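You operate a simulated robot arm through the tools that you are given. There is no shell and no other tool.

The job below is to be done with a simulated robot arm. You get a single attempt, and the scene is never put back.

Task
Put things in order on the top of the black table. At the end: the purple tube clamp stands where the pink cup stood; the pink cup from the top of the black table stands where the beige block brush stood; the green strap winder stands where the purple tube clamp stood; the beige block brush from the top of the black table is on the beige tray; whatever was shut is shut again. Leave all else as you found it, and nothing knocked over.

The check looks at the end state, three seconds after you hand in, the way a careful person would. Anything else that was tipped, shoved, dropped, spilled or broken makes it a failure.

Robot
A 7-joint arm with a two-finger gripper, fixed in place. Base frame: the origin is at the foot of the arm, x ahead of it, y to its left, z up; the work surface is at about z = 0.86. Lengths are in m, angles in degrees, forces in N, time in s.
With the tool pointing down near the work surface it reaches from about 0.34 to 0.72 m from the base axis. Its first joint turns from -66.0 to 66.0 degrees. Payload 2.45 kg.
The TCP is the grasp point between the finger pads, 0.026 m short of the fingertips. In the tool frame z runs along the fingers and y along their closing line. Largest opening 0.096 m; the body of the gripper starts 0.069 m behind the TCP.
Orientation is that of the tool frame in the base frame, as a unit quaternion [w, x, y, z]. With the fingers straight down and closing along the base's y, the tool's x points along the base's -x, its y along +y and its z along -z.

Tools
- The arm moves only by the tool arm_command. Its argument "plan" is a list of rows, each a list of 2 entries, a list of its own where there are three numbers: the shift along the base's x, y, z in m, then the turn, a rotation vector about the base's x, y, z in degrees. In form: [[[dx, dy, dz], [ax, ay, az]], ...]. A call has 1 to 20 rows; each row shifts and turns the commanded pose from where the row before left it. "gripper" is the finger opening in m, from 0 to 0.096, set as the call begins (left out, the last holds). Rows are played at 5 a second. More than 0.05 m and 8.6 degrees between two rows, or a gripper value outside its range, and nothing of the call is played. Where a pose cannot be reached the arm comes as near as it can. A force on the tool above 40 N (or 10 N above the force at the start of the call, whichever is more), or a blocked arm, ends the call early, and 0.2 s more pass. Each finger halts on what it meets, pressing with about 27 N; the grip force reading is that of the motor and also rises with nothing between the fingers. The clock runs only during rows and for 0.2 s after the last one: add rows that do not move to give the fingers time. It gives the time, the measured TCP pose, the force on the tool (base axes), the opening and the grip force at its end, in the units of the frame above (readings bear some noise), with the torque about the TCP (base axes, N m) and any sound that the robot's microphone picked up.
- Cameras (640 x 400 px; columns grow to the right, rows downward): "scene" is fixed at [0.1421, -0.3952, 1.4329]; the picture's right is [0.86, -0.52, 0.00], its down [-0.31, -0.52, -0.80] and it looks along [0.41, 0.68, -0.60] (base axes); focal length 355 px, centre (320, 200). "wrist" rides on the gripper at [0.082, 0.003, -0.098] in the tool frame; the picture's right is [-0.04, 1.00, 0.00], its down [-0.73, -0.03, -0.68] and it looks along [-0.68, -0.03, 0.73] (tool axes); focal length 256 px, centre (320, 200). There is no depth. A picture from a camera that has moved, and an enlarged one, comes with that camera's place and axes in the base frame and with its lens. The place of the scene camera against the robot may be out by one fixed shift of up to 0.025 m in any direction.
- capture(camera): a new picture of that camera. No time passes.
- zoom(camera, box): a new picture of the part [left, top, right, bottom] of that camera's present view, enlarged. No time passes.
- sign_off(): hands the job in; it is judged then, once.

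Places have to be worked out from the pictures, the camera data and where the tool is seen. Open the gripper and draw the arm clear of the work before you hand the job in, unless the task says otherwise.

The tools are called after "Request:" as a command line: name --argument value ..., lists and objects as JSON in quotes. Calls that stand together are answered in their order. arm_command: Moves the arm, as the interface text tells. Its arguments: {"type":"object","properties":{"plan":{"type":"array"},"gripper":{"type":"number"}},"required":["plan"]} The other tools are called the same way: capture (camera) takes a picture; zoom (camera, box) takes an enlarged picture of a part of a camera's view; sign_off () hands the job in.

At the start:

```text
clock: 0.0
tcp_pos: [0.341, 0.0643, 1.1749]
tool_rot: [0.001, 0.0, 1.0, 0.0]
contact_force: [-0.3, 0.7, -1.0]
wrist_torque: [0.03, 0.02, 0.0]
width: 0.0964
grip_force: 0.1
```

scene: 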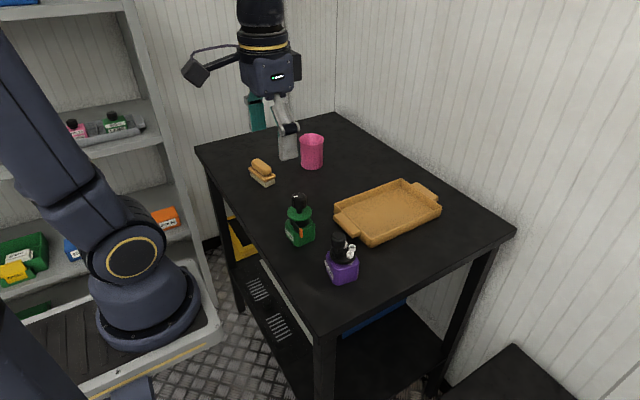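
wrist: 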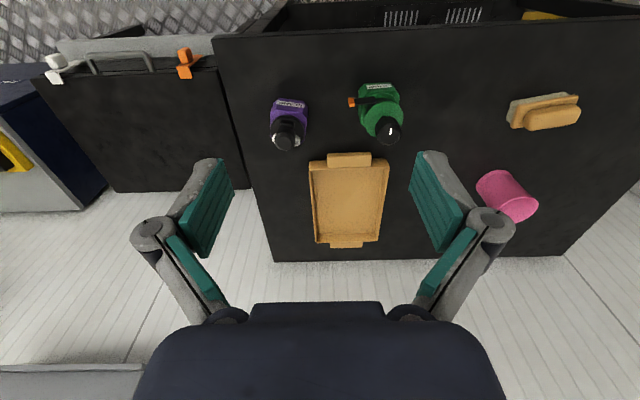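

I'll start by looking more closely at the objects in both cameras before I move anything.

Request:
zoom --camera "scene" --box '[190, 110, 350, 210]'

Request:
zoom --camera "scene" --box '[260, 180, 420, 290]'

Request:
zoom --camera "wrist" --box '[240, 70, 440, 190]'

Request:
zoom --camera "wrist" --box '[440, 60, 640, 240]'

Request:
zoom --camera "scene" --box '[200, 200, 460, 400]'

Request:
zoom --camera "scene" --box '[0, 80, 220, 320]'

```text
4.00 times, centred on (270, 160) of scene
camera zoom: at [0.1421, -0.3952, 1.4329], right [0.86, -0.52, 0.0], down [-0.31, -0.52, -0.8], along [0.41, 0.68, -0.6], focal length 1419 px, centre (520, 360)
```

zoom: 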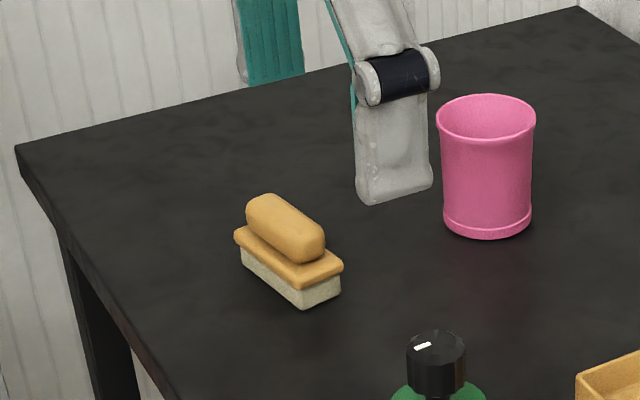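

```text
3.64 times, centred on (340, 235) of scene
camera zoom: at [0.1421, -0.3952, 1.4329], right [0.86, -0.52, 0.0], down [-0.31, -0.52, -0.8], along [0.41, 0.68, -0.6], focal length 1290 px, centre (247, 73)
```

zoom: 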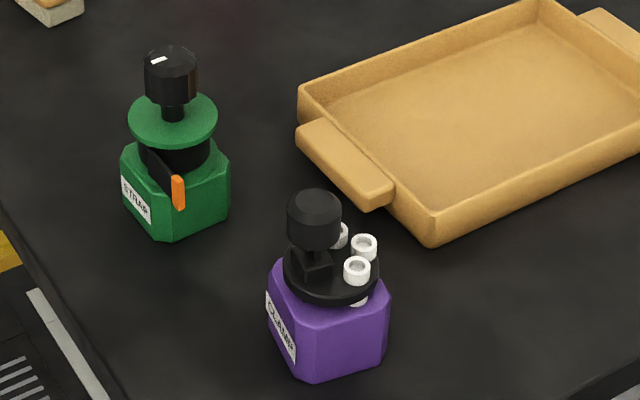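

```text
3.20 times, centred on (340, 130) of wrist
camera zoom: at [0.2589, 0.0688, 1.275], right [0.04, 1.0, 0.0], down [0.73, -0.03, 0.68], along [0.68, -0.03, -0.73], focal length 819 px, centre (256, 424)
```

zoom: 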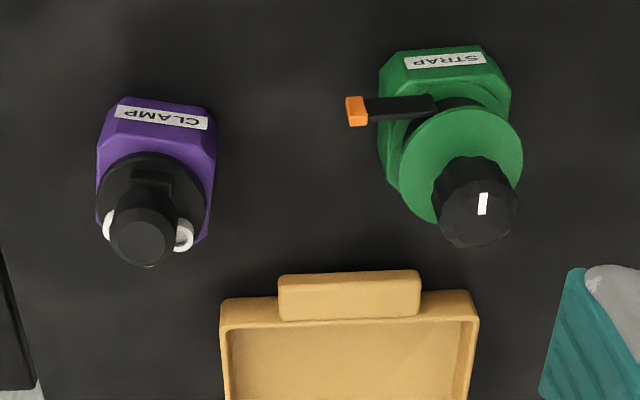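

```text
2.22 times, centred on (540, 150) of wrist
camera zoom: at [0.2589, 0.0688, 1.275], right [0.04, 1.0, 0.0], down [0.73, -0.03, 0.68], along [0.68, -0.03, -0.73], focal length 569 px, centre (-169, 311)
```

zoom: 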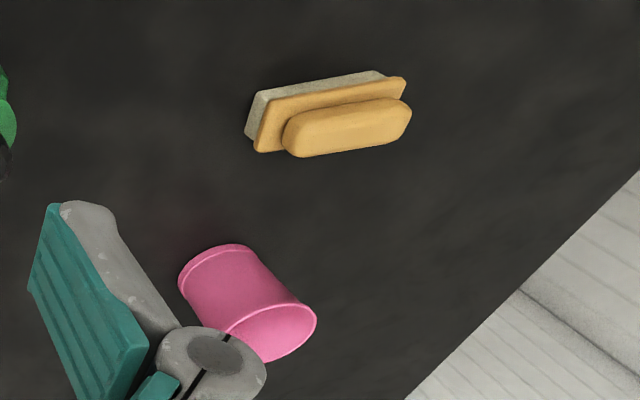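

```text
2.00 times, centred on (330, 300) of scene
camera zoom: at [0.1421, -0.3952, 1.4329], right [0.86, -0.52, 0.0], down [-0.31, -0.52, -0.8], along [0.41, 0.68, -0.6], focal length 710 px, centre (300, 0)
```

zoom: 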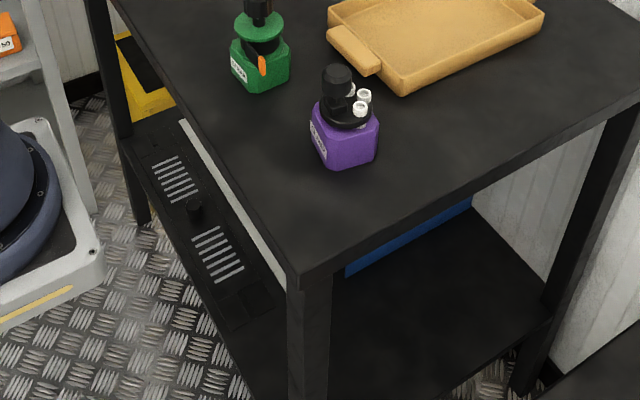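

```text
1.67 times, centred on (110, 200) of scene
camera zoom: at [0.1421, -0.3952, 1.4329], right [0.86, -0.52, 0.0], down [-0.31, -0.52, -0.8], along [0.41, 0.68, -0.6], focal length 591 px, centre (670, 200)
```

zoom: 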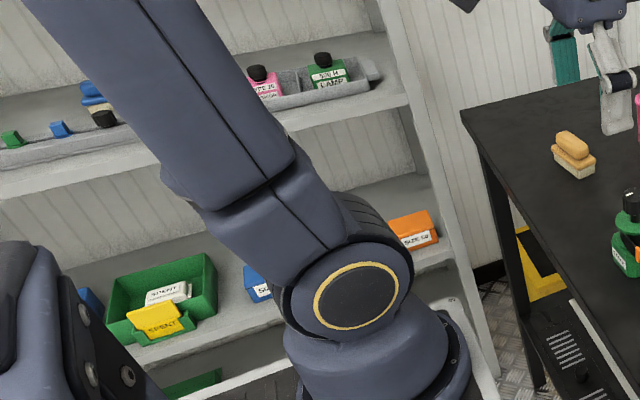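

The wrist camera puts the brush near (0.449, 0.417), the cup near (0.61, 0.415), the clamp near (0.45, 0.01), the strap winder near (0.43, 0.155) and the tray around (0.645, 0.115). Nothing on the table looks shut. I'll move above the brush and turn about 98° so the fingers close across its short side, then look again.

Request:
arm_command --plan '[[[0.009, 0.0294, -0.0079], [0, 0, 8.17]], [[0.009, 0.0294, -0.0079], [0, 0, 8.17]], [[0.009, 0.0294, -0.0079], [0, 0, 8.17]], [[0.009, 0.0294, -0.0079], [0, 0, 8.17]], [[0.009, 0.0294, -0.0079], [0, 0, 8.17]], [[0.009, 0.0294, -0.0079], [0, 0, 8.17]], [[0.009, 0.0294, -0.0079], [0, 0, 8.17]], [[0.009, 0.0294, -0.0079], [0, 0, 8.17]], [[0.009, 0.0294, -0.0079], [0, 0, 8.17]], [[0.009, 0.0294, -0.0079], [0, 0, 8.17]], [[0.009, 0.0294, -0.0079], [0, 0, 8.17]], [[0.009, 0.0294, -0.0079], [0, 0, 8.17]], [[0, 0, 0], [0, 0, 0]], [[0, 0, 0], [0, 0, 0]]]' --gripper 0.096

```text
clock: 3.0
tcp_pos: [0.4485, 0.4164, 1.0805]
tool_rot: [0.0, 0.755, -0.656, 0.0]
contact_force: [0.6, 0.2, 0.2]
wrist_torque: [-0.02, 0.03, 0.0]
width: 0.0958
grip_force: 0.0
```

The arm reached the viewing pose cleanly. I'll look at the brush from here with both cameras.

Request:
capture --camera "wrist"

Request:
capture --camera "scene"

```text
taken
camera wrist: at [0.4564, 0.3366, 1.181], right [-0.99, -0.1, 0.0], down [-0.07, 0.73, 0.68], along [-0.07, 0.68, -0.73], focal length 256 px, centre (320, 200)
```

wrist: 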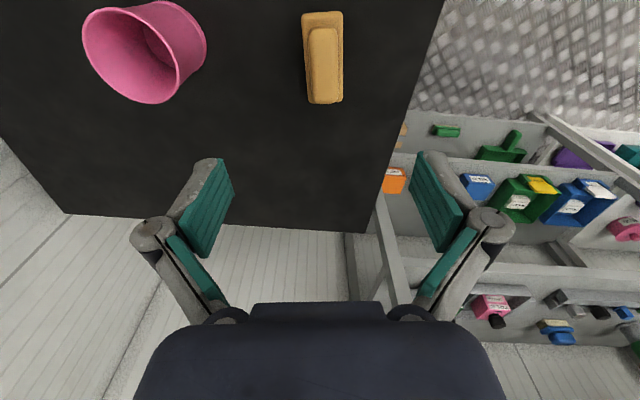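

```text
taken
```

scene: 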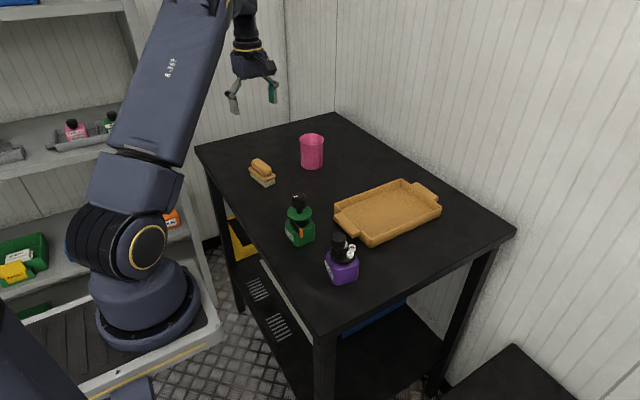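

The camera now looks at the brush from the -y side. I'll zoom in on the brush and the cup to measure them.

Request:
zoom --camera "wrist" --box '[240, 0, 400, 110]'

Request:
zoom --camera "wrist" --box '[60, 0, 240, 120]'

```text
3.64 times, centred on (320, 55) of wrist
camera zoom: at [0.4564, 0.3366, 1.181], right [-0.99, -0.1, 0.0], down [-0.07, 0.73, 0.68], along [-0.07, 0.68, -0.73], focal length 931 px, centre (320, 727)
```

zoom: 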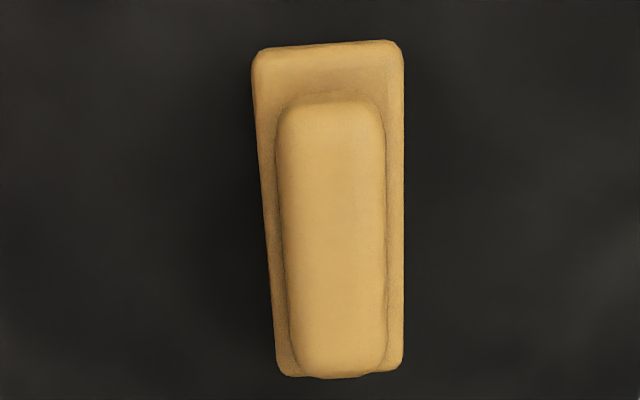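

```text
3.33 times, centred on (150, 60) of wrist
camera zoom: at [0.4564, 0.3366, 1.181], right [-0.99, -0.1, 0.0], down [-0.07, 0.73, 0.68], along [-0.07, 0.68, -0.73], focal length 853 px, centre (887, 667)
```

zoom: 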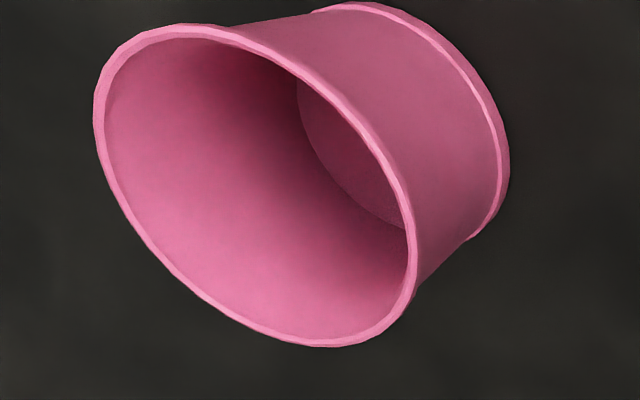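

The brush centre works out to about (0.445, 0.414), with its long axis roughly 8.5° off y, a plate of about 0.084 x 0.039 m and a top near z = 0.91. The tool yaw matches, so I'll go straight down to TCP z of about 0.893 with the gripper open.

Request:
arm_command --plan '[[[-0.003, -0.002, -0.03], [0, 0, 0]], [[0, 0, -0.035], [0, 0, 0]], [[0, 0, -0.035], [0, 0, 0]], [[0, 0, -0.035], [0, 0, 0]], [[0, 0, -0.03], [0, 0, 0]], [[0, 0, -0.0145], [0, 0, 0]], [[0, 0, -0.008], [0, 0, 0]], [[0, 0, 0], [0, 0, 0]]]'

```text
clock: 4.8
tcp_pos: [0.4455, 0.4159, 0.8933]
tool_rot: [0.0, 0.755, -0.656, 0.0]
contact_force: [-0.7, 0.5, 0.1]
wrist_torque: [0.05, 0.03, 0.01]
width: 0.0962
grip_force: 0.1
```

The TCP is at z = 0.893 with no contact. I'll check the wrist view before closing.

Request:
capture --camera "wrist"

Request:
zoom --camera "scene" --box '[190, 110, 350, 210]'

```text
taken
camera wrist: at [0.4542, 0.336, 0.9932], right [-0.99, -0.1, 0.0], down [-0.07, 0.73, 0.68], along [-0.07, 0.68, -0.73], focal length 256 px, centre (320, 200)
```

wrist: 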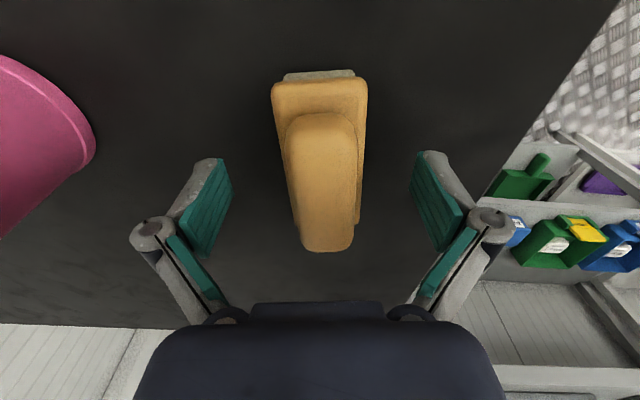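

```text
4.00 times, centred on (270, 160) of scene
camera zoom: at [0.1421, -0.3952, 1.4329], right [0.86, -0.52, 0.0], down [-0.31, -0.52, -0.8], along [0.41, 0.68, -0.6], focal length 1419 px, centre (520, 360)
```

zoom: 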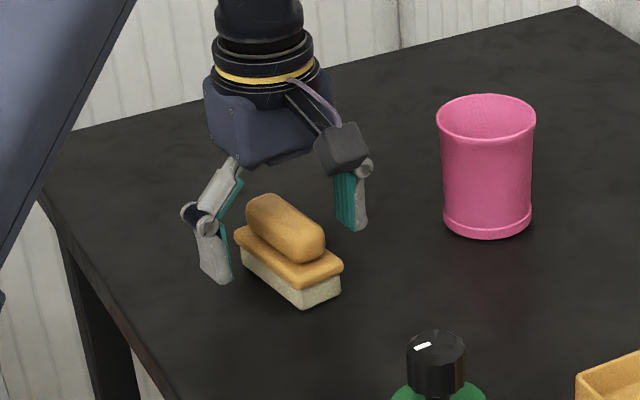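

The fingers straddle the brush evenly. I'll close on it now.

Request:
arm_command --plan '[[[0, 0, 0], [0, 0, 0]], [[0, 0, 0], [0, 0, 0]], [[0, 0, 0], [0, 0, 0]], [[0, 0, 0], [0, 0, 0]], [[0, 0, 0], [0, 0, 0]], [[0, 0, 0], [0, 0, 0]], [[0, 0, 0], [0, 0, 0]]]' --gripper 0.0

```text
clock: 6.4
tcp_pos: [0.4472, 0.4169, 0.8935]
tool_rot: [0.0, 0.755, -0.656, -0.001]
contact_force: [-0.5, 0.2, 2.3]
wrist_torque: [0.02, 0.03, -0.04]
width: 0.0383
grip_force: 26.8
```

The fingers have it at 0.038 m, which matches the plate width. I'll lift it straight up slowly and check.

Request:
arm_command --plan '[[[0, 0, 0.01], [0, 0, 0]], [[0, 0, 0.02], [0, 0, 0]], [[0, 0, 0.03], [0, 0, 0]], [[0, 0, 0.03], [0, 0, 0]], [[0, 0, 0.03], [0, 0, 0]], [[0, 0, 0.03], [0, 0, 0]], [[0, 0, 0.01], [0, 0, 0]], [[0, 0, 0], [0, 0, 0]]]'

Request:
capture --camera "wrist"

Request:
capture --camera "scene"

```text
clock: 8.2
tcp_pos: [0.445, 0.4161, 1.0539]
tool_rot: [0.0, 0.755, -0.656, 0.0]
contact_force: [-0.3, -0.6, -0.4]
wrist_torque: [-0.01, 0.01, 0.02]
width: 0.0384
grip_force: 26.9
```

```text
taken
camera wrist: at [0.4534, 0.3363, 1.1535], right [-0.99, -0.1, 0.0], down [-0.07, 0.73, 0.68], along [-0.07, 0.68, -0.73], focal length 256 px, centre (320, 200)
```

wrist: 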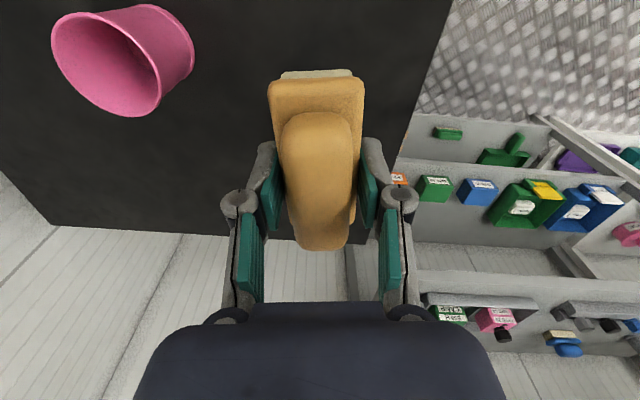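

```text
taken
```

scene: 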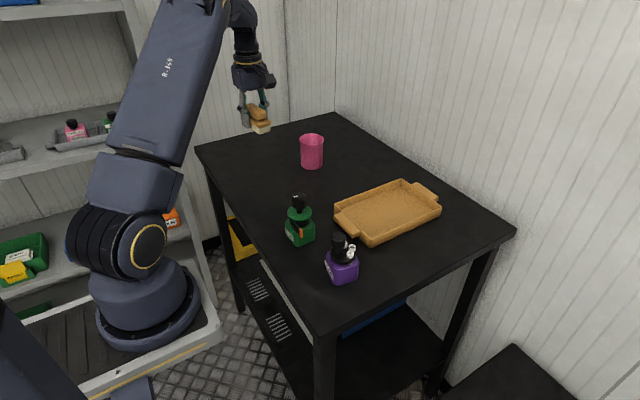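

The brush is held level. The tray body spans roughly x 0.52–0.76 and y 0.04–0.185, so I'll carry the brush over the tray interior at a safe height and square it up by -8°.

Request:
arm_command --plan '[[[0.018, -0.0306, 0], [0, 0, -0.8]], [[0.018, -0.0306, 0], [0, 0, -0.8]], [[0.018, -0.0306, 0], [0, 0, -0.8]], [[0.018, -0.0306, 0], [0, 0, -0.8]], [[0.018, -0.0306, 0], [0, 0, -0.8]], [[0.018, -0.0306, 0], [0, 0, -0.8]], [[0.018, -0.0306, 0], [0, 0, -0.8]], [[0.018, -0.0306, 0], [0, 0, -0.8]], [[0.018, -0.0306, 0], [0, 0, -0.8]], [[0.018, -0.0306, 0], [0, 0, -0.8]], [[0, 0, 0], [0, 0, 0]], [[0, 0, 0], [0, 0, 0]]]'

Request:
capture --camera "wrist"

Request:
capture --camera "scene"

```text
clock: 10.8
tcp_pos: [0.6275, 0.1078, 1.0521]
tool_rot: [0.0, -0.707, 0.707, 0.0]
contact_force: [0.4, 0.0, 0.2]
wrist_torque: [-0.02, -0.03, -0.02]
width: 0.0384
grip_force: 27.0
```

```text
taken
camera wrist: at [0.6246, 0.0277, 1.1524], right [-1.0, 0.04, 0.0], down [0.03, 0.73, 0.68], along [0.03, 0.68, -0.73], focal length 256 px, centre (320, 200)
```

wrist: 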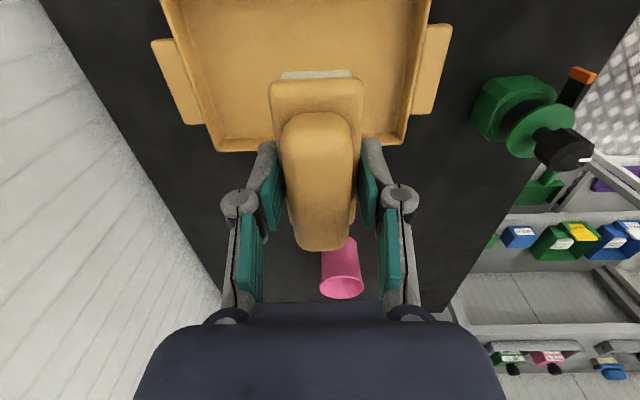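

```text
taken
```

scene: 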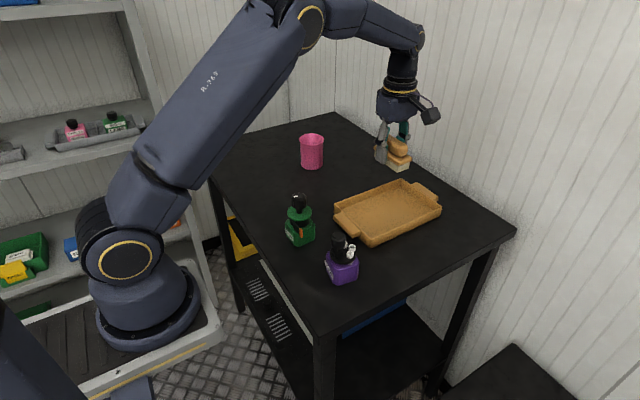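

The brush is centred over the tray, whose centre is about (0.64, 0.112). I'll lower it to just above the tray floor, with slow steps at the end.

Request:
arm_command --plan '[[[0, 0.002, -0.03], [0, 0, 0]], [[0, 0.001, -0.035], [0, 0, 0]], [[0, 0, -0.035], [0, 0, 0]], [[0, 0, -0.025], [0, 0, 0]], [[0, 0, -0.012], [0, 0, 0]], [[0, 0, -0.004], [0, 0, 0]], [[0, 0, -0.003], [0, 0, 0]], [[0, 0, 0], [0, 0, 0]]]'

Request:
capture --camera "wrist"

Request:
zoom --camera "scene" --box '[320, 140, 460, 250]'

```text
clock: 12.6
tcp_pos: [0.6257, 0.1106, 0.9096]
tool_rot: [0.0, -0.707, 0.707, 0.0]
contact_force: [-0.4, 0.7, 0.1]
wrist_torque: [-0.02, 0.0, -0.03]
width: 0.0388
grip_force: 26.4
```

```text
taken
camera wrist: at [0.6229, 0.0307, 1.0094], right [-1.0, 0.04, 0.0], down [0.03, 0.73, 0.68], along [0.03, 0.68, -0.73], focal length 256 px, centre (320, 200)
```

wrist: 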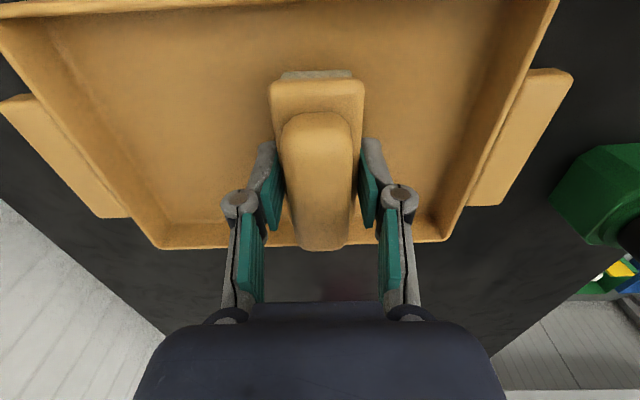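

```text
3.64 times, centred on (390, 195) of scene
camera zoom: at [0.1422, -0.3952, 1.4329], right [0.86, -0.52, 0.0], down [-0.31, -0.52, -0.8], along [0.41, 0.68, -0.6], focal length 1290 px, centre (66, 218)
```

zoom: 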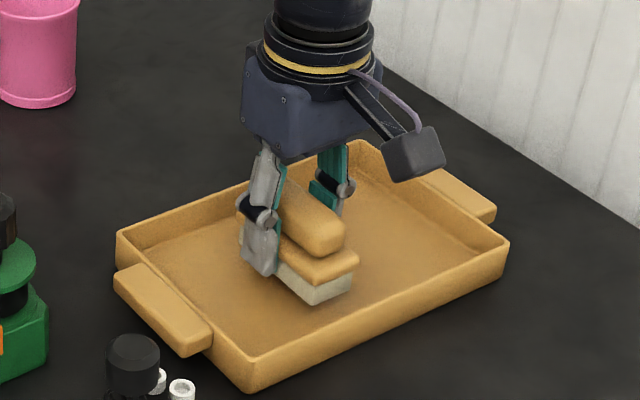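

The brush is well inside the tray and hasn't touched the floor yet. I'll lower it in small steps until contact shows.

Request:
arm_command --plan '[[[0, 0, -0.002], [0, 0, 0]], [[0, 0, -0.002], [0, 0, 0]], [[0, 0, -0.002], [0, 0, 0]], [[0, 0, 0], [0, 0, 0]]]'

```text
clock: 13.6
tcp_pos: [0.6257, 0.1107, 0.9029]
tool_rot: [0.0, -0.707, 0.707, 0.001]
contact_force: [0.5, 0.5, -0.7]
wrist_torque: [0.03, 0.0, 0.0]
width: 0.0386
grip_force: 27.0
```

No contact at z = 0.903, so I'll continue in 1 mm steps.

Request:
arm_command --plan '[[[0, 0, -0.001], [0, 0, 0]], [[0, 0, -0.001], [0, 0, 0]], [[0, 0, -0.001], [0, 0, 0]], [[0, 0, 0], [0, 0, 0]]]'

```text
clock: 14.6
tcp_pos: [0.6264, 0.1101, 0.8991]
tool_rot: [-0.001, -0.707, 0.707, 0.0]
contact_force: [-0.5, 0.2, -0.8]
wrist_torque: [0.05, 0.02, 0.02]
width: 0.0381
grip_force: 26.9
```

Still free at z of about 0.899. I'll go down another 3 mm.

Request:
arm_command --plan '[[[0, 0, -0.001], [0, 0, 0]], [[0, 0, -0.001], [0, 0, 0]], [[0, 0, -0.001], [0, 0, 0]], [[0, 0, 0], [0, 0, 0]]]'

Request:
zoom --camera "scene" --box '[360, 170, 430, 220]'

```text
clock: 15.6
tcp_pos: [0.6255, 0.1121, 0.8986]
tool_rot: [0.001, -0.707, 0.707, -0.001]
contact_force: [-1.2, -2.9, 19.4]
wrist_torque: [-0.14, 0.15, -0.02]
width: 0.0387
grip_force: 27.6
```

```text
8.00 times, centred on (395, 195) of scene
camera zoom: at [0.1417, -0.3954, 1.4329], right [0.86, -0.52, 0.0], down [-0.31, -0.52, -0.8], along [0.41, 0.68, -0.6], focal length 2838 px, centre (-280, 240)
```

zoom: 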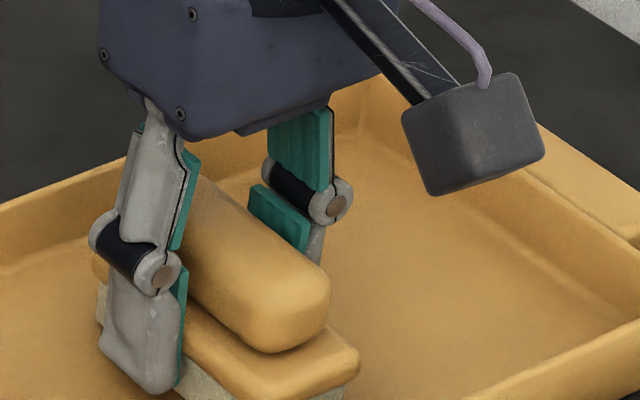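

A 19 N upward force shows the brush is seated on the tray. I'll back off 1.5 mm to relieve the pressure, then open partway.

Request:
arm_command --plan '[[[0, 0, 0.0015], [0, 0, 0]], [[0, 0, 0], [0, 0, 0]]]'

Request:
arm_command --plan '[[[0, 0, 0], [0, 0, 0]], [[0, 0, 0], [0, 0, 0]], [[0, 0, 0], [0, 0, 0]]]' --gripper 0.07

Request:
capture --camera "wrist"

```text
clock: 16.2
tcp_pos: [0.6255, 0.113, 0.8982]
tool_rot: [0.0, -0.707, 0.707, 0.001]
contact_force: [1.6, -1.1, 6.7]
wrist_torque: [-0.04, -0.17, -0.04]
width: 0.0381
grip_force: 26.9
```

```text
clock: 17.0
tcp_pos: [0.6257, 0.1131, 0.8989]
tool_rot: [0.0, 0.707, -0.707, 0.0]
contact_force: [0.4, 0.5, -0.4]
wrist_torque: [0.0, 0.0, 0.04]
width: 0.0701
grip_force: 0.1
```

```text
taken
camera wrist: at [0.6224, 0.0328, 0.9988], right [-1.0, 0.04, 0.0], down [0.03, 0.73, 0.68], along [0.03, 0.68, -0.73], focal length 256 px, centre (320, 200)
```

wrist: 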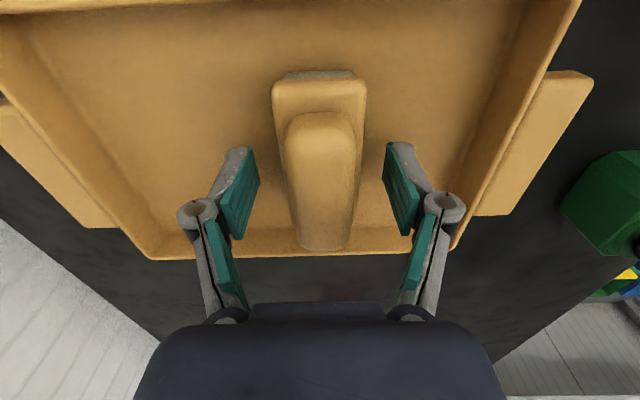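

The brush stands free in the tray. I'll lift straight up, then move to a viewing pose facing the cup with the tool yaw at about 34°, its bearing from the base.

Request:
arm_command --plan '[[[0, 0, 0.03], [0, 0, 0]], [[0, 0, 0.04], [0, 0, 0]], [[0, 0, 0.045], [0, 0, 0]], [[0, 0, 0.045], [0, 0, 0]], [[0, 0, 0.041], [0, 0, 0]], [[-0.0185, 0.0321, 0], [0, 0, -8]], [[-0.0185, 0.0321, 0], [0, 0, -8]], [[-0.0185, 0.0321, 0], [0, 0, -8]], [[-0.0185, 0.0321, 0], [0, 0, -8]], [[-0.0185, 0.0321, 0], [0, 0, -8]], [[-0.0185, 0.0321, 0], [0, 0, -8]], [[-0.0185, 0.0321, 0], [0, 0, -8]], [[0, 0, 0], [0, 0, 0]], [[0, 0, 0], [0, 0, 0]]]'

Request:
capture --camera "wrist"

Request:
capture --camera "scene"

```text
clock: 20.0
tcp_pos: [0.4943, 0.3342, 1.1]
tool_rot: [0.0, -0.293, 0.956, -0.001]
contact_force: [0.3, 0.8, -0.5]
wrist_torque: [0.02, -0.03, 0.04]
width: 0.0702
grip_force: 0.0
```

```text
taken
camera wrist: at [0.4245, 0.2936, 1.1991], right [-0.53, 0.85, 0.0], down [0.62, 0.39, 0.68], along [0.58, 0.36, -0.73], focal length 256 px, centre (320, 200)
```

wrist: 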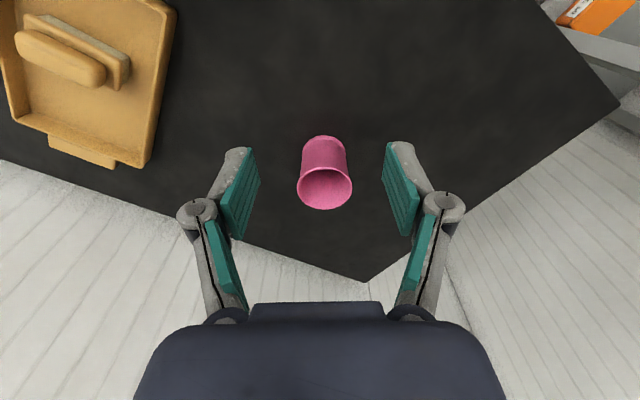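

```text
taken
```

scene: 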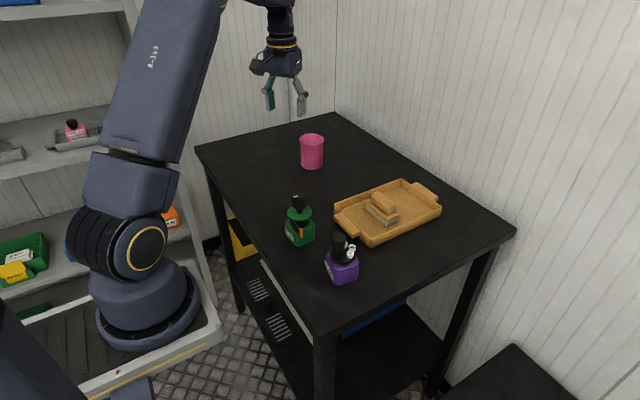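

The brush rests fine in the tray. I'll zoom in on the cup to locate it.

Request:
zoom --camera "wrist" --box '[270, 120, 380, 220]'

```text
4.00 times, centred on (325, 170) of wrist
camera zoom: at [0.4245, 0.2936, 1.1991], right [-0.53, 0.85, 0.0], down [0.62, 0.39, 0.68], along [0.58, 0.36, -0.73], focal length 1024 px, centre (300, 320)
```

zoom: 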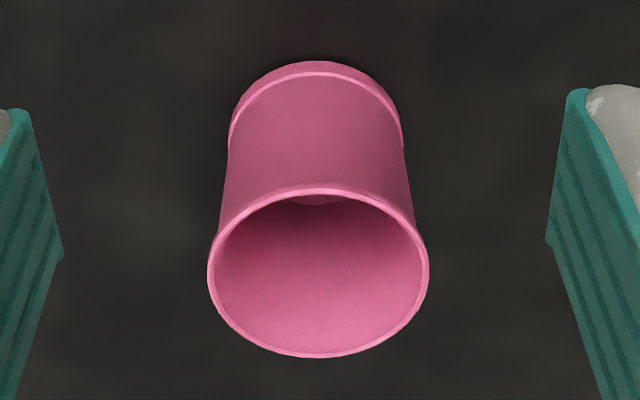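

The fit puts the cup centre at (0.610, 0.414), with a rim about 0.072 m across at z of about 0.942. That is radius 0.737, slightly past the nominal reach, so I'll open the gripper, move above the cup and see how close the arm gets with the tool vertical.

Request:
arm_command --plan '[[[0.023, 0.016, -0.006], [0, 0, 0]], [[0.0231, 0.016, -0.006], [0, 0, 0]], [[0.0231, 0.016, -0.006], [0, 0, 0]], [[0.0231, 0.016, -0.006], [0, 0, 0]], [[0.0231, 0.016, -0.006], [0, 0, 0]], [[0, 0, 0], [0, 0, 0]], [[0, 0, 0], [0, 0, 0]]]' --gripper 0.096

Request:
capture --camera "wrist"

```text
clock: 21.6
tcp_pos: [0.5824, 0.3766, 1.0643]
tool_rot: [0.0, -0.293, 0.956, 0.0]
contact_force: [0.0, 0.9, -0.5]
wrist_torque: [0.0, 0.01, 0.0]
width: 0.096
grip_force: 0.2
out of reach, approached as far as the arm can: row 4, 5
```

```text
taken
camera wrist: at [0.5122, 0.3356, 1.1644], right [-0.53, 0.85, 0.0], down [0.62, 0.39, 0.68], along [0.58, 0.36, -0.73], focal length 256 px, centre (320, 200)
```

wrist: 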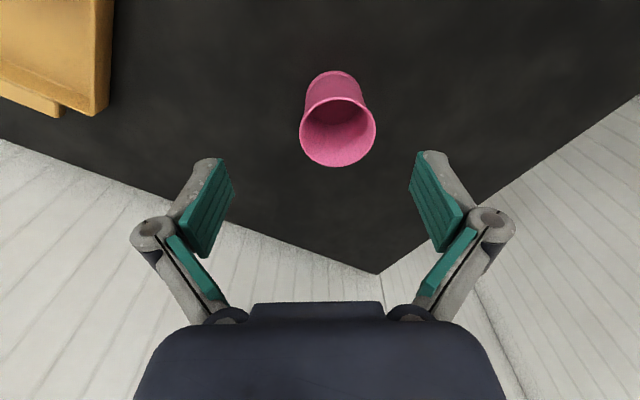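

With the tool vertical the arm stops at a radius of about 0.694 here. I'll tilt the fingers 15° outward about the closing line, so a held object can stay upright, and see where the TCP ends up.

Request:
arm_command --plan '[[[0, 0, 0], [4.19, -6.22, 0]], [[0, 0, 0], [4.19, -6.22, 0]], [[0, 0, 0], [0, 0, 0]], [[0, 0, 0], [0, 0, 0]]]'

Request:
capture --camera "wrist"

```text
clock: 22.6
tcp_pos: [0.5828, 0.3778, 1.0657]
tool_rot: [0.125, -0.29, 0.948, 0.038]
contact_force: [-0.4, -0.1, 0.2]
wrist_torque: [-0.02, -0.03, 0.0]
width: 0.096
grip_force: 0.1
```

```text
taken
camera wrist: at [0.4934, 0.3239, 1.1416], right [-0.53, 0.85, 0.01], down [0.46, 0.27, 0.85], along [0.72, 0.45, -0.53], focal length 256 px, centre (320, 200)
```

wrist: 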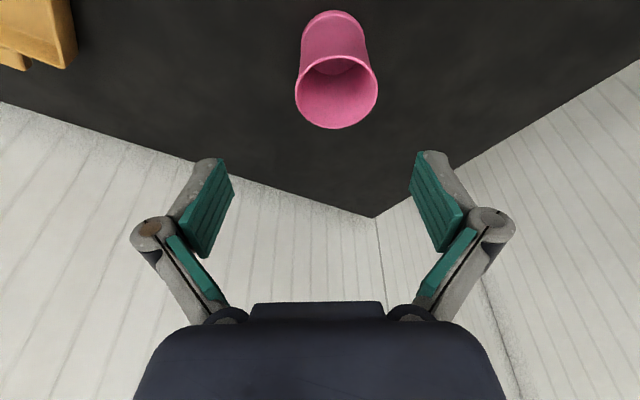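

The tilt was applied and the commanded pose had stayed at the clamped position. I'll move to directly above the cup at z of about 1.02, with the fingertips still above the rim.

Request:
arm_command --plan '[[[0.009, 0.0121, -0.012], [0, 0, 0]], [[0.009, 0.0121, -0.012], [0, 0, 0]], [[0.009, 0.0121, -0.012], [0, 0, 0]], [[0, 0, 0], [0, 0, 0]], [[0, 0, 0], [0, 0, 0]]]'

Request:
capture --camera "wrist"

Request:
zoom --camera "scene" --box '[240, 90, 380, 190]'

```text
clock: 23.8
tcp_pos: [0.6067, 0.4142, 1.0311]
tool_rot: [0.124, -0.29, 0.948, 0.038]
contact_force: [0.8, 0.4, 0.4]
wrist_torque: [-0.04, -0.01, 0.03]
width: 0.0959
grip_force: 0.2
```

```text
taken
camera wrist: at [0.5164, 0.3607, 1.1066], right [-0.53, 0.85, 0.01], down [0.46, 0.27, 0.85], along [0.72, 0.45, -0.53], focal length 256 px, centre (320, 200)
```

wrist: 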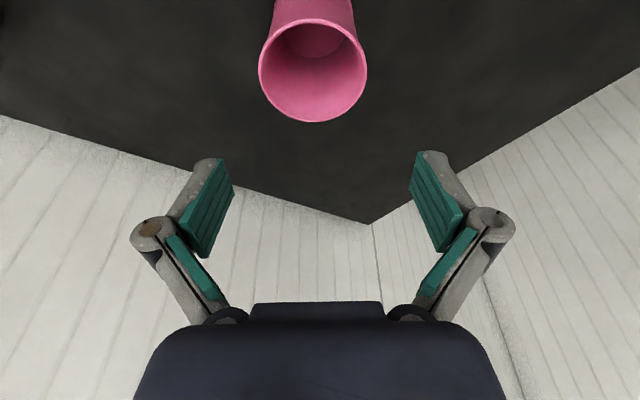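

```text
4.00 times, centred on (310, 140) of scene
camera zoom: at [0.1421, -0.3952, 1.4329], right [0.86, -0.52, 0.0], down [-0.31, -0.52, -0.8], along [0.41, 0.68, -0.6], focal length 1419 px, centre (360, 440)
```

zoom: 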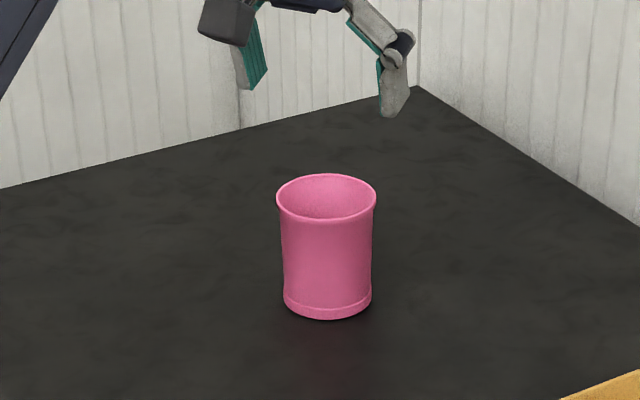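

The arm reached (0.607, 0.414), and the recomputed rim centre is (0.608, 0.414), so it's well aligned. I'll descend to put the pads around the rim at TCP z of about 0.93.

Request:
arm_command --plan '[[[0.002, 0, -0.025], [0, 0, 0]], [[0, 0, -0.025], [0, 0, 0]], [[0, 0, -0.025], [0, 0, 0]], [[0, 0, -0.015], [0, 0, 0]], [[0, 0, -0.01], [0, 0, 0]], [[0, 0, 0], [0, 0, 0]]]'

Request:
capture --camera "wrist"

Request:
zoom --camera "scene" --box '[240, 90, 380, 190]'

```text
clock: 25.2
tcp_pos: [0.6106, 0.4137, 0.9313]
tool_rot: [0.124, -0.289, 0.948, 0.037]
contact_force: [0.4, -0.2, -0.1]
wrist_torque: [0.02, 0.01, -0.01]
width: 0.0962
grip_force: 0.1
```

```text
taken
camera wrist: at [0.5216, 0.359, 1.0077], right [-0.53, 0.85, 0.01], down [0.46, 0.27, 0.85], along [0.72, 0.45, -0.53], focal length 256 px, centre (320, 200)
```

wrist: 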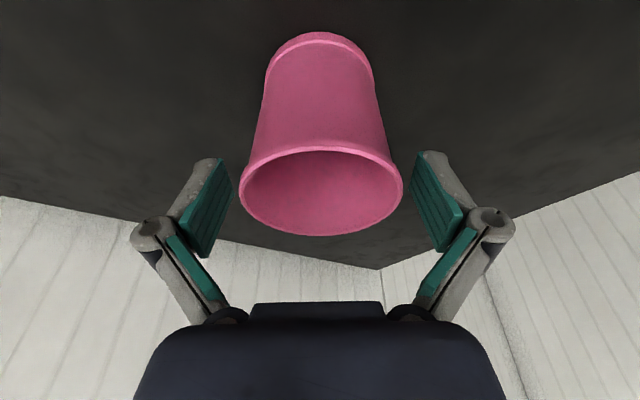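

```text
4.00 times, centred on (310, 140) of scene
camera zoom: at [0.1421, -0.3952, 1.4329], right [0.86, -0.52, 0.0], down [-0.31, -0.52, -0.8], along [0.41, 0.68, -0.6], focal length 1419 px, centre (360, 440)
```

zoom: 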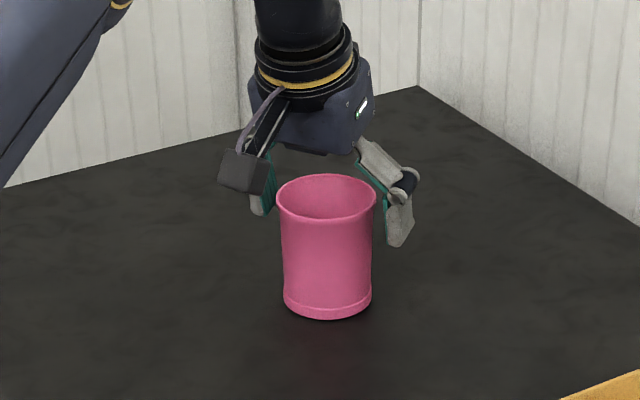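

The cup is centred between the pads. I'll lower 6 mm more and close gently on it.

Request:
arm_command --plan '[[[0, 0, -0.006], [0, 0, 0]], [[0, 0, 0], [0, 0, 0]]]'

Request:
arm_command --plan '[[[0, 0, 0], [0, 0, 0]], [[0, 0, 0], [0, 0, 0]], [[0, 0, 0], [0, 0, 0]], [[0, 0, 0], [0, 0, 0]]]' --gripper 0.06

Request:
capture --camera "wrist"

```text
clock: 25.8
tcp_pos: [0.6109, 0.4129, 0.9252]
tool_rot: [0.124, -0.29, 0.948, 0.037]
contact_force: [-0.5, 0.1, -0.1]
wrist_torque: [0.02, 0.01, 0.02]
width: 0.096
grip_force: 0.0
```

```text
clock: 26.8
tcp_pos: [0.6112, 0.4136, 0.9246]
tool_rot: [0.125, -0.289, 0.948, 0.038]
contact_force: [0.1, 0.4, 2.3]
wrist_torque: [0.05, 0.04, 0.0]
width: 0.0688
grip_force: 27.4
```

```text
taken
camera wrist: at [0.5225, 0.3592, 1.0018], right [-0.53, 0.85, 0.01], down [0.46, 0.27, 0.85], along [0.72, 0.45, -0.53], focal length 256 px, centre (320, 200)
```

wrist: 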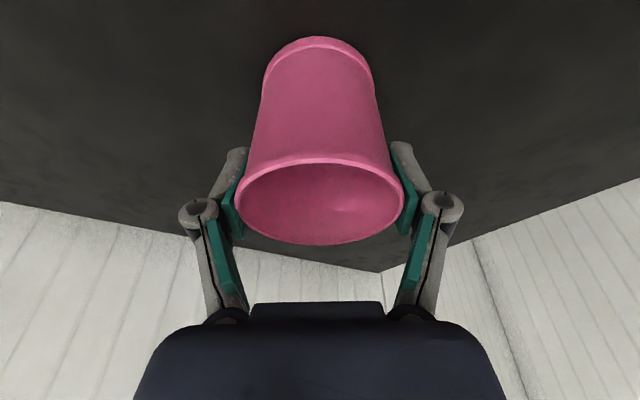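

The cup is gripped at 0.069 m. I'll lift it 0.1 m straight up and check that it stays upright.

Request:
arm_command --plan '[[[0, 0, 0.01], [0, 0, 0]], [[0, 0, 0.02], [0, 0, 0]], [[0, 0, 0.025], [0, 0, 0]], [[0, 0, 0.025], [0, 0, 0]], [[0, 0, 0.015], [0, 0, 0]], [[0, 0, 0], [0, 0, 0]]]'

Request:
capture --camera "scene"

Request:
capture --camera "wrist"

```text
clock: 28.2
tcp_pos: [0.609, 0.4135, 1.0195]
tool_rot: [0.124, -0.291, 0.948, 0.038]
contact_force: [1.0, 0.2, 0.4]
wrist_torque: [-0.01, 0.01, 0.01]
width: 0.069
grip_force: 27.5
```

```text
taken
```

scene: 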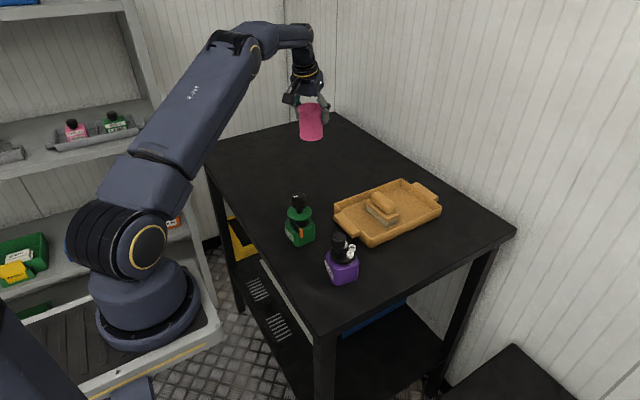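

```text
taken
camera wrist: at [0.5214, 0.3598, 1.0962], right [-0.53, 0.85, 0.01], down [0.46, 0.27, 0.85], along [0.72, 0.45, -0.53], focal length 256 px, centre (320, 200)
```

wrist: 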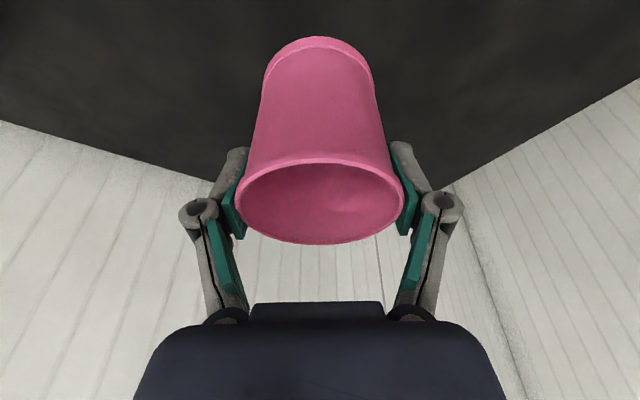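

The cup hasn't moved in the grip. I'll carry it at this height to the brush's old spot, cup centre at about (0.447, 0.415).

Request:
arm_command --plan '[[[-0.02, 0, 0], [0, 0, 0]], [[-0.03, 0, 0], [0, 0, 0]], [[-0.03, 0, 0], [0, 0, 0]], [[-0.03, 0, 0], [0, 0, 0]], [[-0.03, 0.001, 0], [0, 0, 0]], [[-0.02, 0.0005, 0], [0, 0, 0]], [[0, 0, 0], [0, 0, 0]], [[0, 0, 0], [0, 0, 0]]]'

Request:
capture --camera "wrist"

Request:
capture --camera "scene"

```text
clock: 30.0
tcp_pos: [0.4531, 0.4164, 1.0211]
tool_rot: [0.124, -0.29, 0.948, 0.039]
contact_force: [-0.5, -0.4, -0.3]
wrist_torque: [0.0, 0.04, -0.01]
width: 0.0687
grip_force: 27.0
```

```text
taken
camera wrist: at [0.3634, 0.3629, 1.0969], right [-0.53, 0.85, 0.01], down [0.46, 0.27, 0.85], along [0.72, 0.45, -0.53], focal length 256 px, centre (320, 200)
```

wrist: 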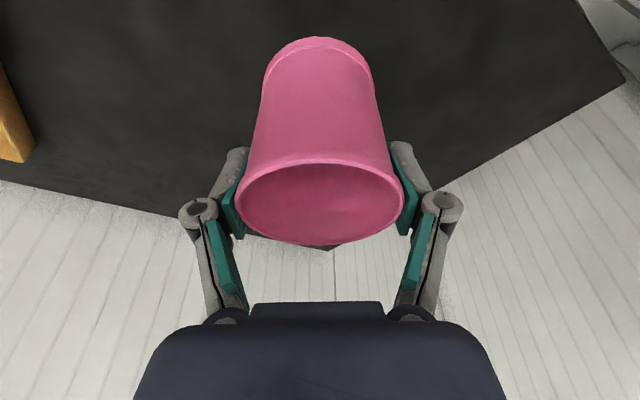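

```text
taken
```

scene: 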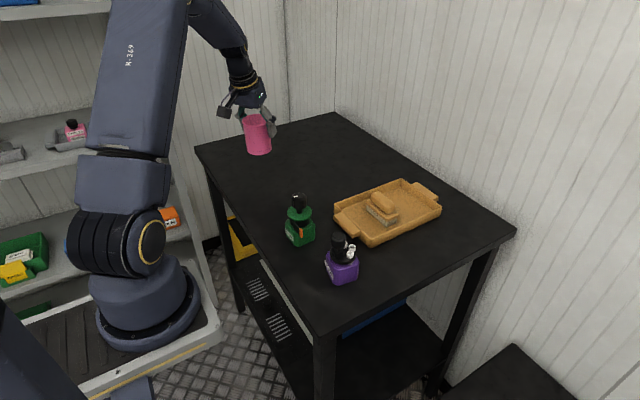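

The TCP is at (0.453, 0.416), so I'll correct by -4 mm in x and descend until the cup is just above the table. That should be about z = 0.9246 at contact.

Request:
arm_command --plan '[[[-0.004, -0.001, -0.02], [0, 0, 0]], [[0, 0, -0.025], [0, 0, 0]], [[0, 0, -0.025], [0, 0, 0]], [[0, 0, -0.015], [0, 0, 0]], [[0, 0, -0.005], [0, 0, 0]], [[0, 0, -0.003], [0, 0, 0]], [[0, 0, 0], [0, 0, 0]]]'

```text
clock: 31.6
tcp_pos: [0.4461, 0.4136, 0.9265]
tool_rot: [0.124, -0.289, 0.948, 0.038]
contact_force: [-0.6, 0.4, -0.5]
wrist_torque: [0.01, 0.01, 0.02]
width: 0.0687
grip_force: 27.0
```

It's about 2 mm above the table and within a couple of millimetres of the target. I'll lower in 1 mm steps until contact.

Request:
arm_command --plan '[[[0.001, 0.001, -0.001], [0, 0, 0]], [[0, 0, -0.001], [0, 0, 0]], [[0, 0, -0.001], [0, 0, 0]], [[0, 0, 0], [0, 0, 0]]]'

```text
clock: 32.6
tcp_pos: [0.4476, 0.4161, 0.9252]
tool_rot: [0.126, -0.29, 0.948, 0.039]
contact_force: [-0.6, -4.5, 18.4]
wrist_torque: [-0.11, 0.12, 0.03]
width: 0.0692
grip_force: 26.7
```

Contact at 18 N shows the cup is standing on the table. I'll relieve about 1.5 mm, then open the fingers.

Request:
arm_command --plan '[[[0, 0, 0.0015], [0, 0, 0]], [[0, 0, 0], [0, 0, 0]]]'

Request:
arm_command --plan '[[[0, 0, 0], [0, 0, 0]], [[0, 0, 0], [0, 0, 0]], [[0, 0, 0], [0, 0, 0]], [[0, 0, 0], [0, 0, 0]]]' --gripper 0.096

Request:
capture --camera "wrist"

Request:
zoom --camera "scene" --box '[190, 80, 350, 200]'

```text
clock: 33.2
tcp_pos: [0.4466, 0.4162, 0.9259]
tool_rot: [0.126, -0.291, 0.948, 0.039]
contact_force: [2.6, 1.8, 9.7]
wrist_torque: [0.4, -0.14, -0.05]
width: 0.069
grip_force: 26.5
```

```text
clock: 34.2
tcp_pos: [0.4476, 0.4148, 0.9254]
tool_rot: [0.125, -0.29, 0.948, 0.038]
contact_force: [0.3, 0.9, -0.6]
wrist_torque: [-0.01, -0.04, 0.01]
width: 0.096
grip_force: 0.0
```

```text
taken
camera wrist: at [0.3585, 0.3616, 1.0011], right [-0.53, 0.85, 0.01], down [0.46, 0.27, 0.85], along [0.72, 0.45, -0.53], focal length 256 px, centre (320, 200)
```

wrist: 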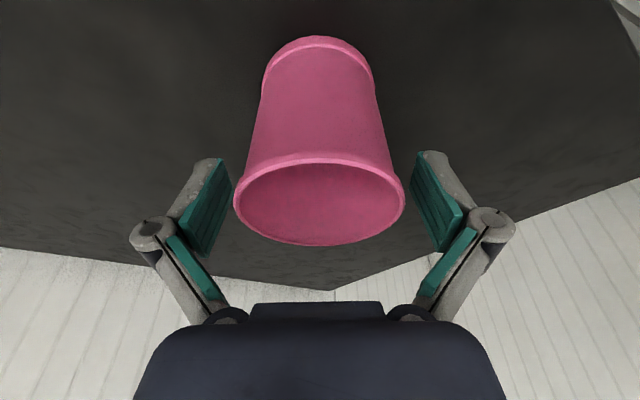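

```text
3.33 times, centred on (270, 140) of scene
camera zoom: at [0.1421, -0.3952, 1.4329], right [0.86, -0.52, 0.0], down [-0.31, -0.52, -0.8], along [0.41, 0.68, -0.6], focal length 1182 px, centre (487, 400)
```

zoom: 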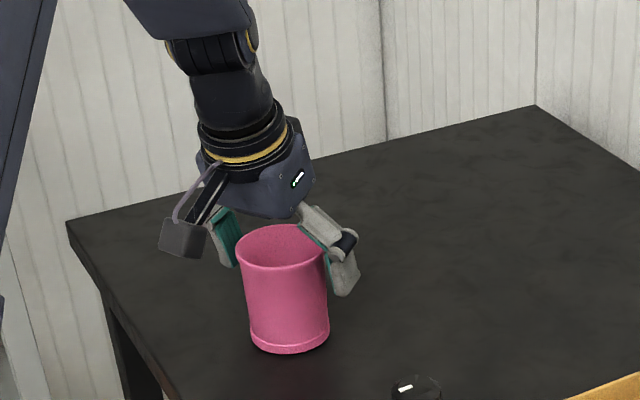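

The cup stands upright and free at about (0.447, 0.415). I'll lift straight up, remove the tilt, and swing to a viewing pose behind the purple clamp, passing well above the strap winder.

Request:
arm_command --plan '[[[0, 0, 0.025], [0, 0, 0]], [[0, 0, 0.04], [0, 0, 0]], [[0, 0, 0.045], [0, 0, 0]], [[0, 0, 0.045], [0, 0, 0]], [[0, 0, 0], [-4.19, 6.22, 0]], [[0, 0, 0], [-4.19, 6.22, 0]], [[-0.0088, -0.0405, 0], [0, 0, -3.4]], [[-0.0088, -0.0405, 0], [0, 0, -3.4]], [[-0.0088, -0.0405, 0], [0, 0, -3.4]], [[-0.0088, -0.0405, 0], [0, 0, -3.4]], [[-0.0088, -0.0405, 0], [0, 0, -3.4]], [[-0.0088, -0.0405, 0], [0, 0, -3.4]], [[-0.0088, -0.0405, 0], [0, 0, -3.4]], [[-0.0088, -0.0405, 0], [0, 0, -3.4]], [[-0.0088, -0.0405, 0], [0, 0, -3.4]], [[-0.0088, -0.0405, 0], [0, 0, -3.4]], [[0, 0, 0], [0, 0, 0]], [[0, 0, 0], [0, 0, 0]]]'

Request:
capture --camera "wrist"

Request:
capture --camera "scene"

```text
clock: 38.0
tcp_pos: [0.358, 0.0092, 1.0802]
tool_rot: [0.0, 0.0, 1.0, 0.0]
contact_force: [-0.6, 0.2, 0.9]
wrist_torque: [0.04, 0.03, -0.02]
width: 0.096
grip_force: 0.1
```

```text
taken
camera wrist: at [0.2761, 0.014, 1.1806], right [0.04, 1.0, 0.0], down [0.73, -0.03, 0.68], along [0.68, -0.03, -0.73], focal length 256 px, centre (320, 200)
```

wrist: 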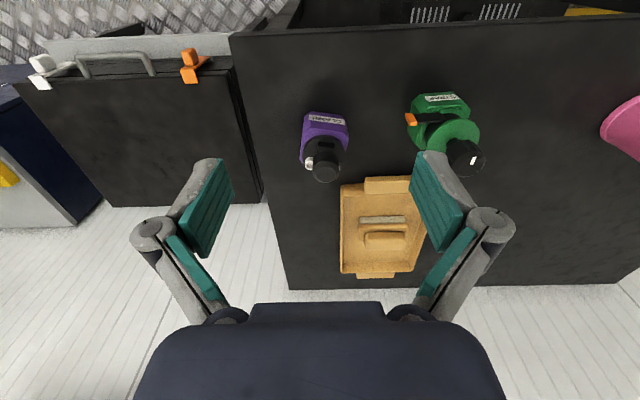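

```text
taken
```

scene: 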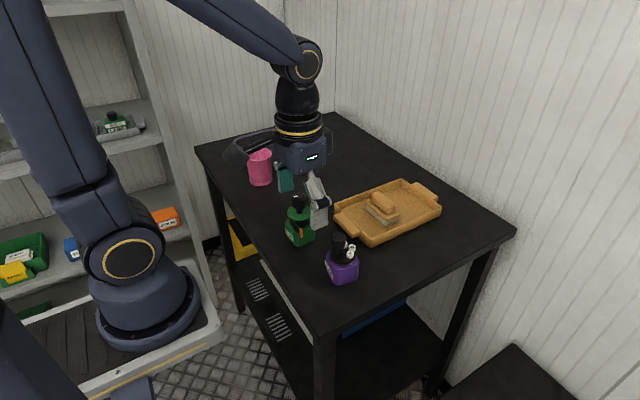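

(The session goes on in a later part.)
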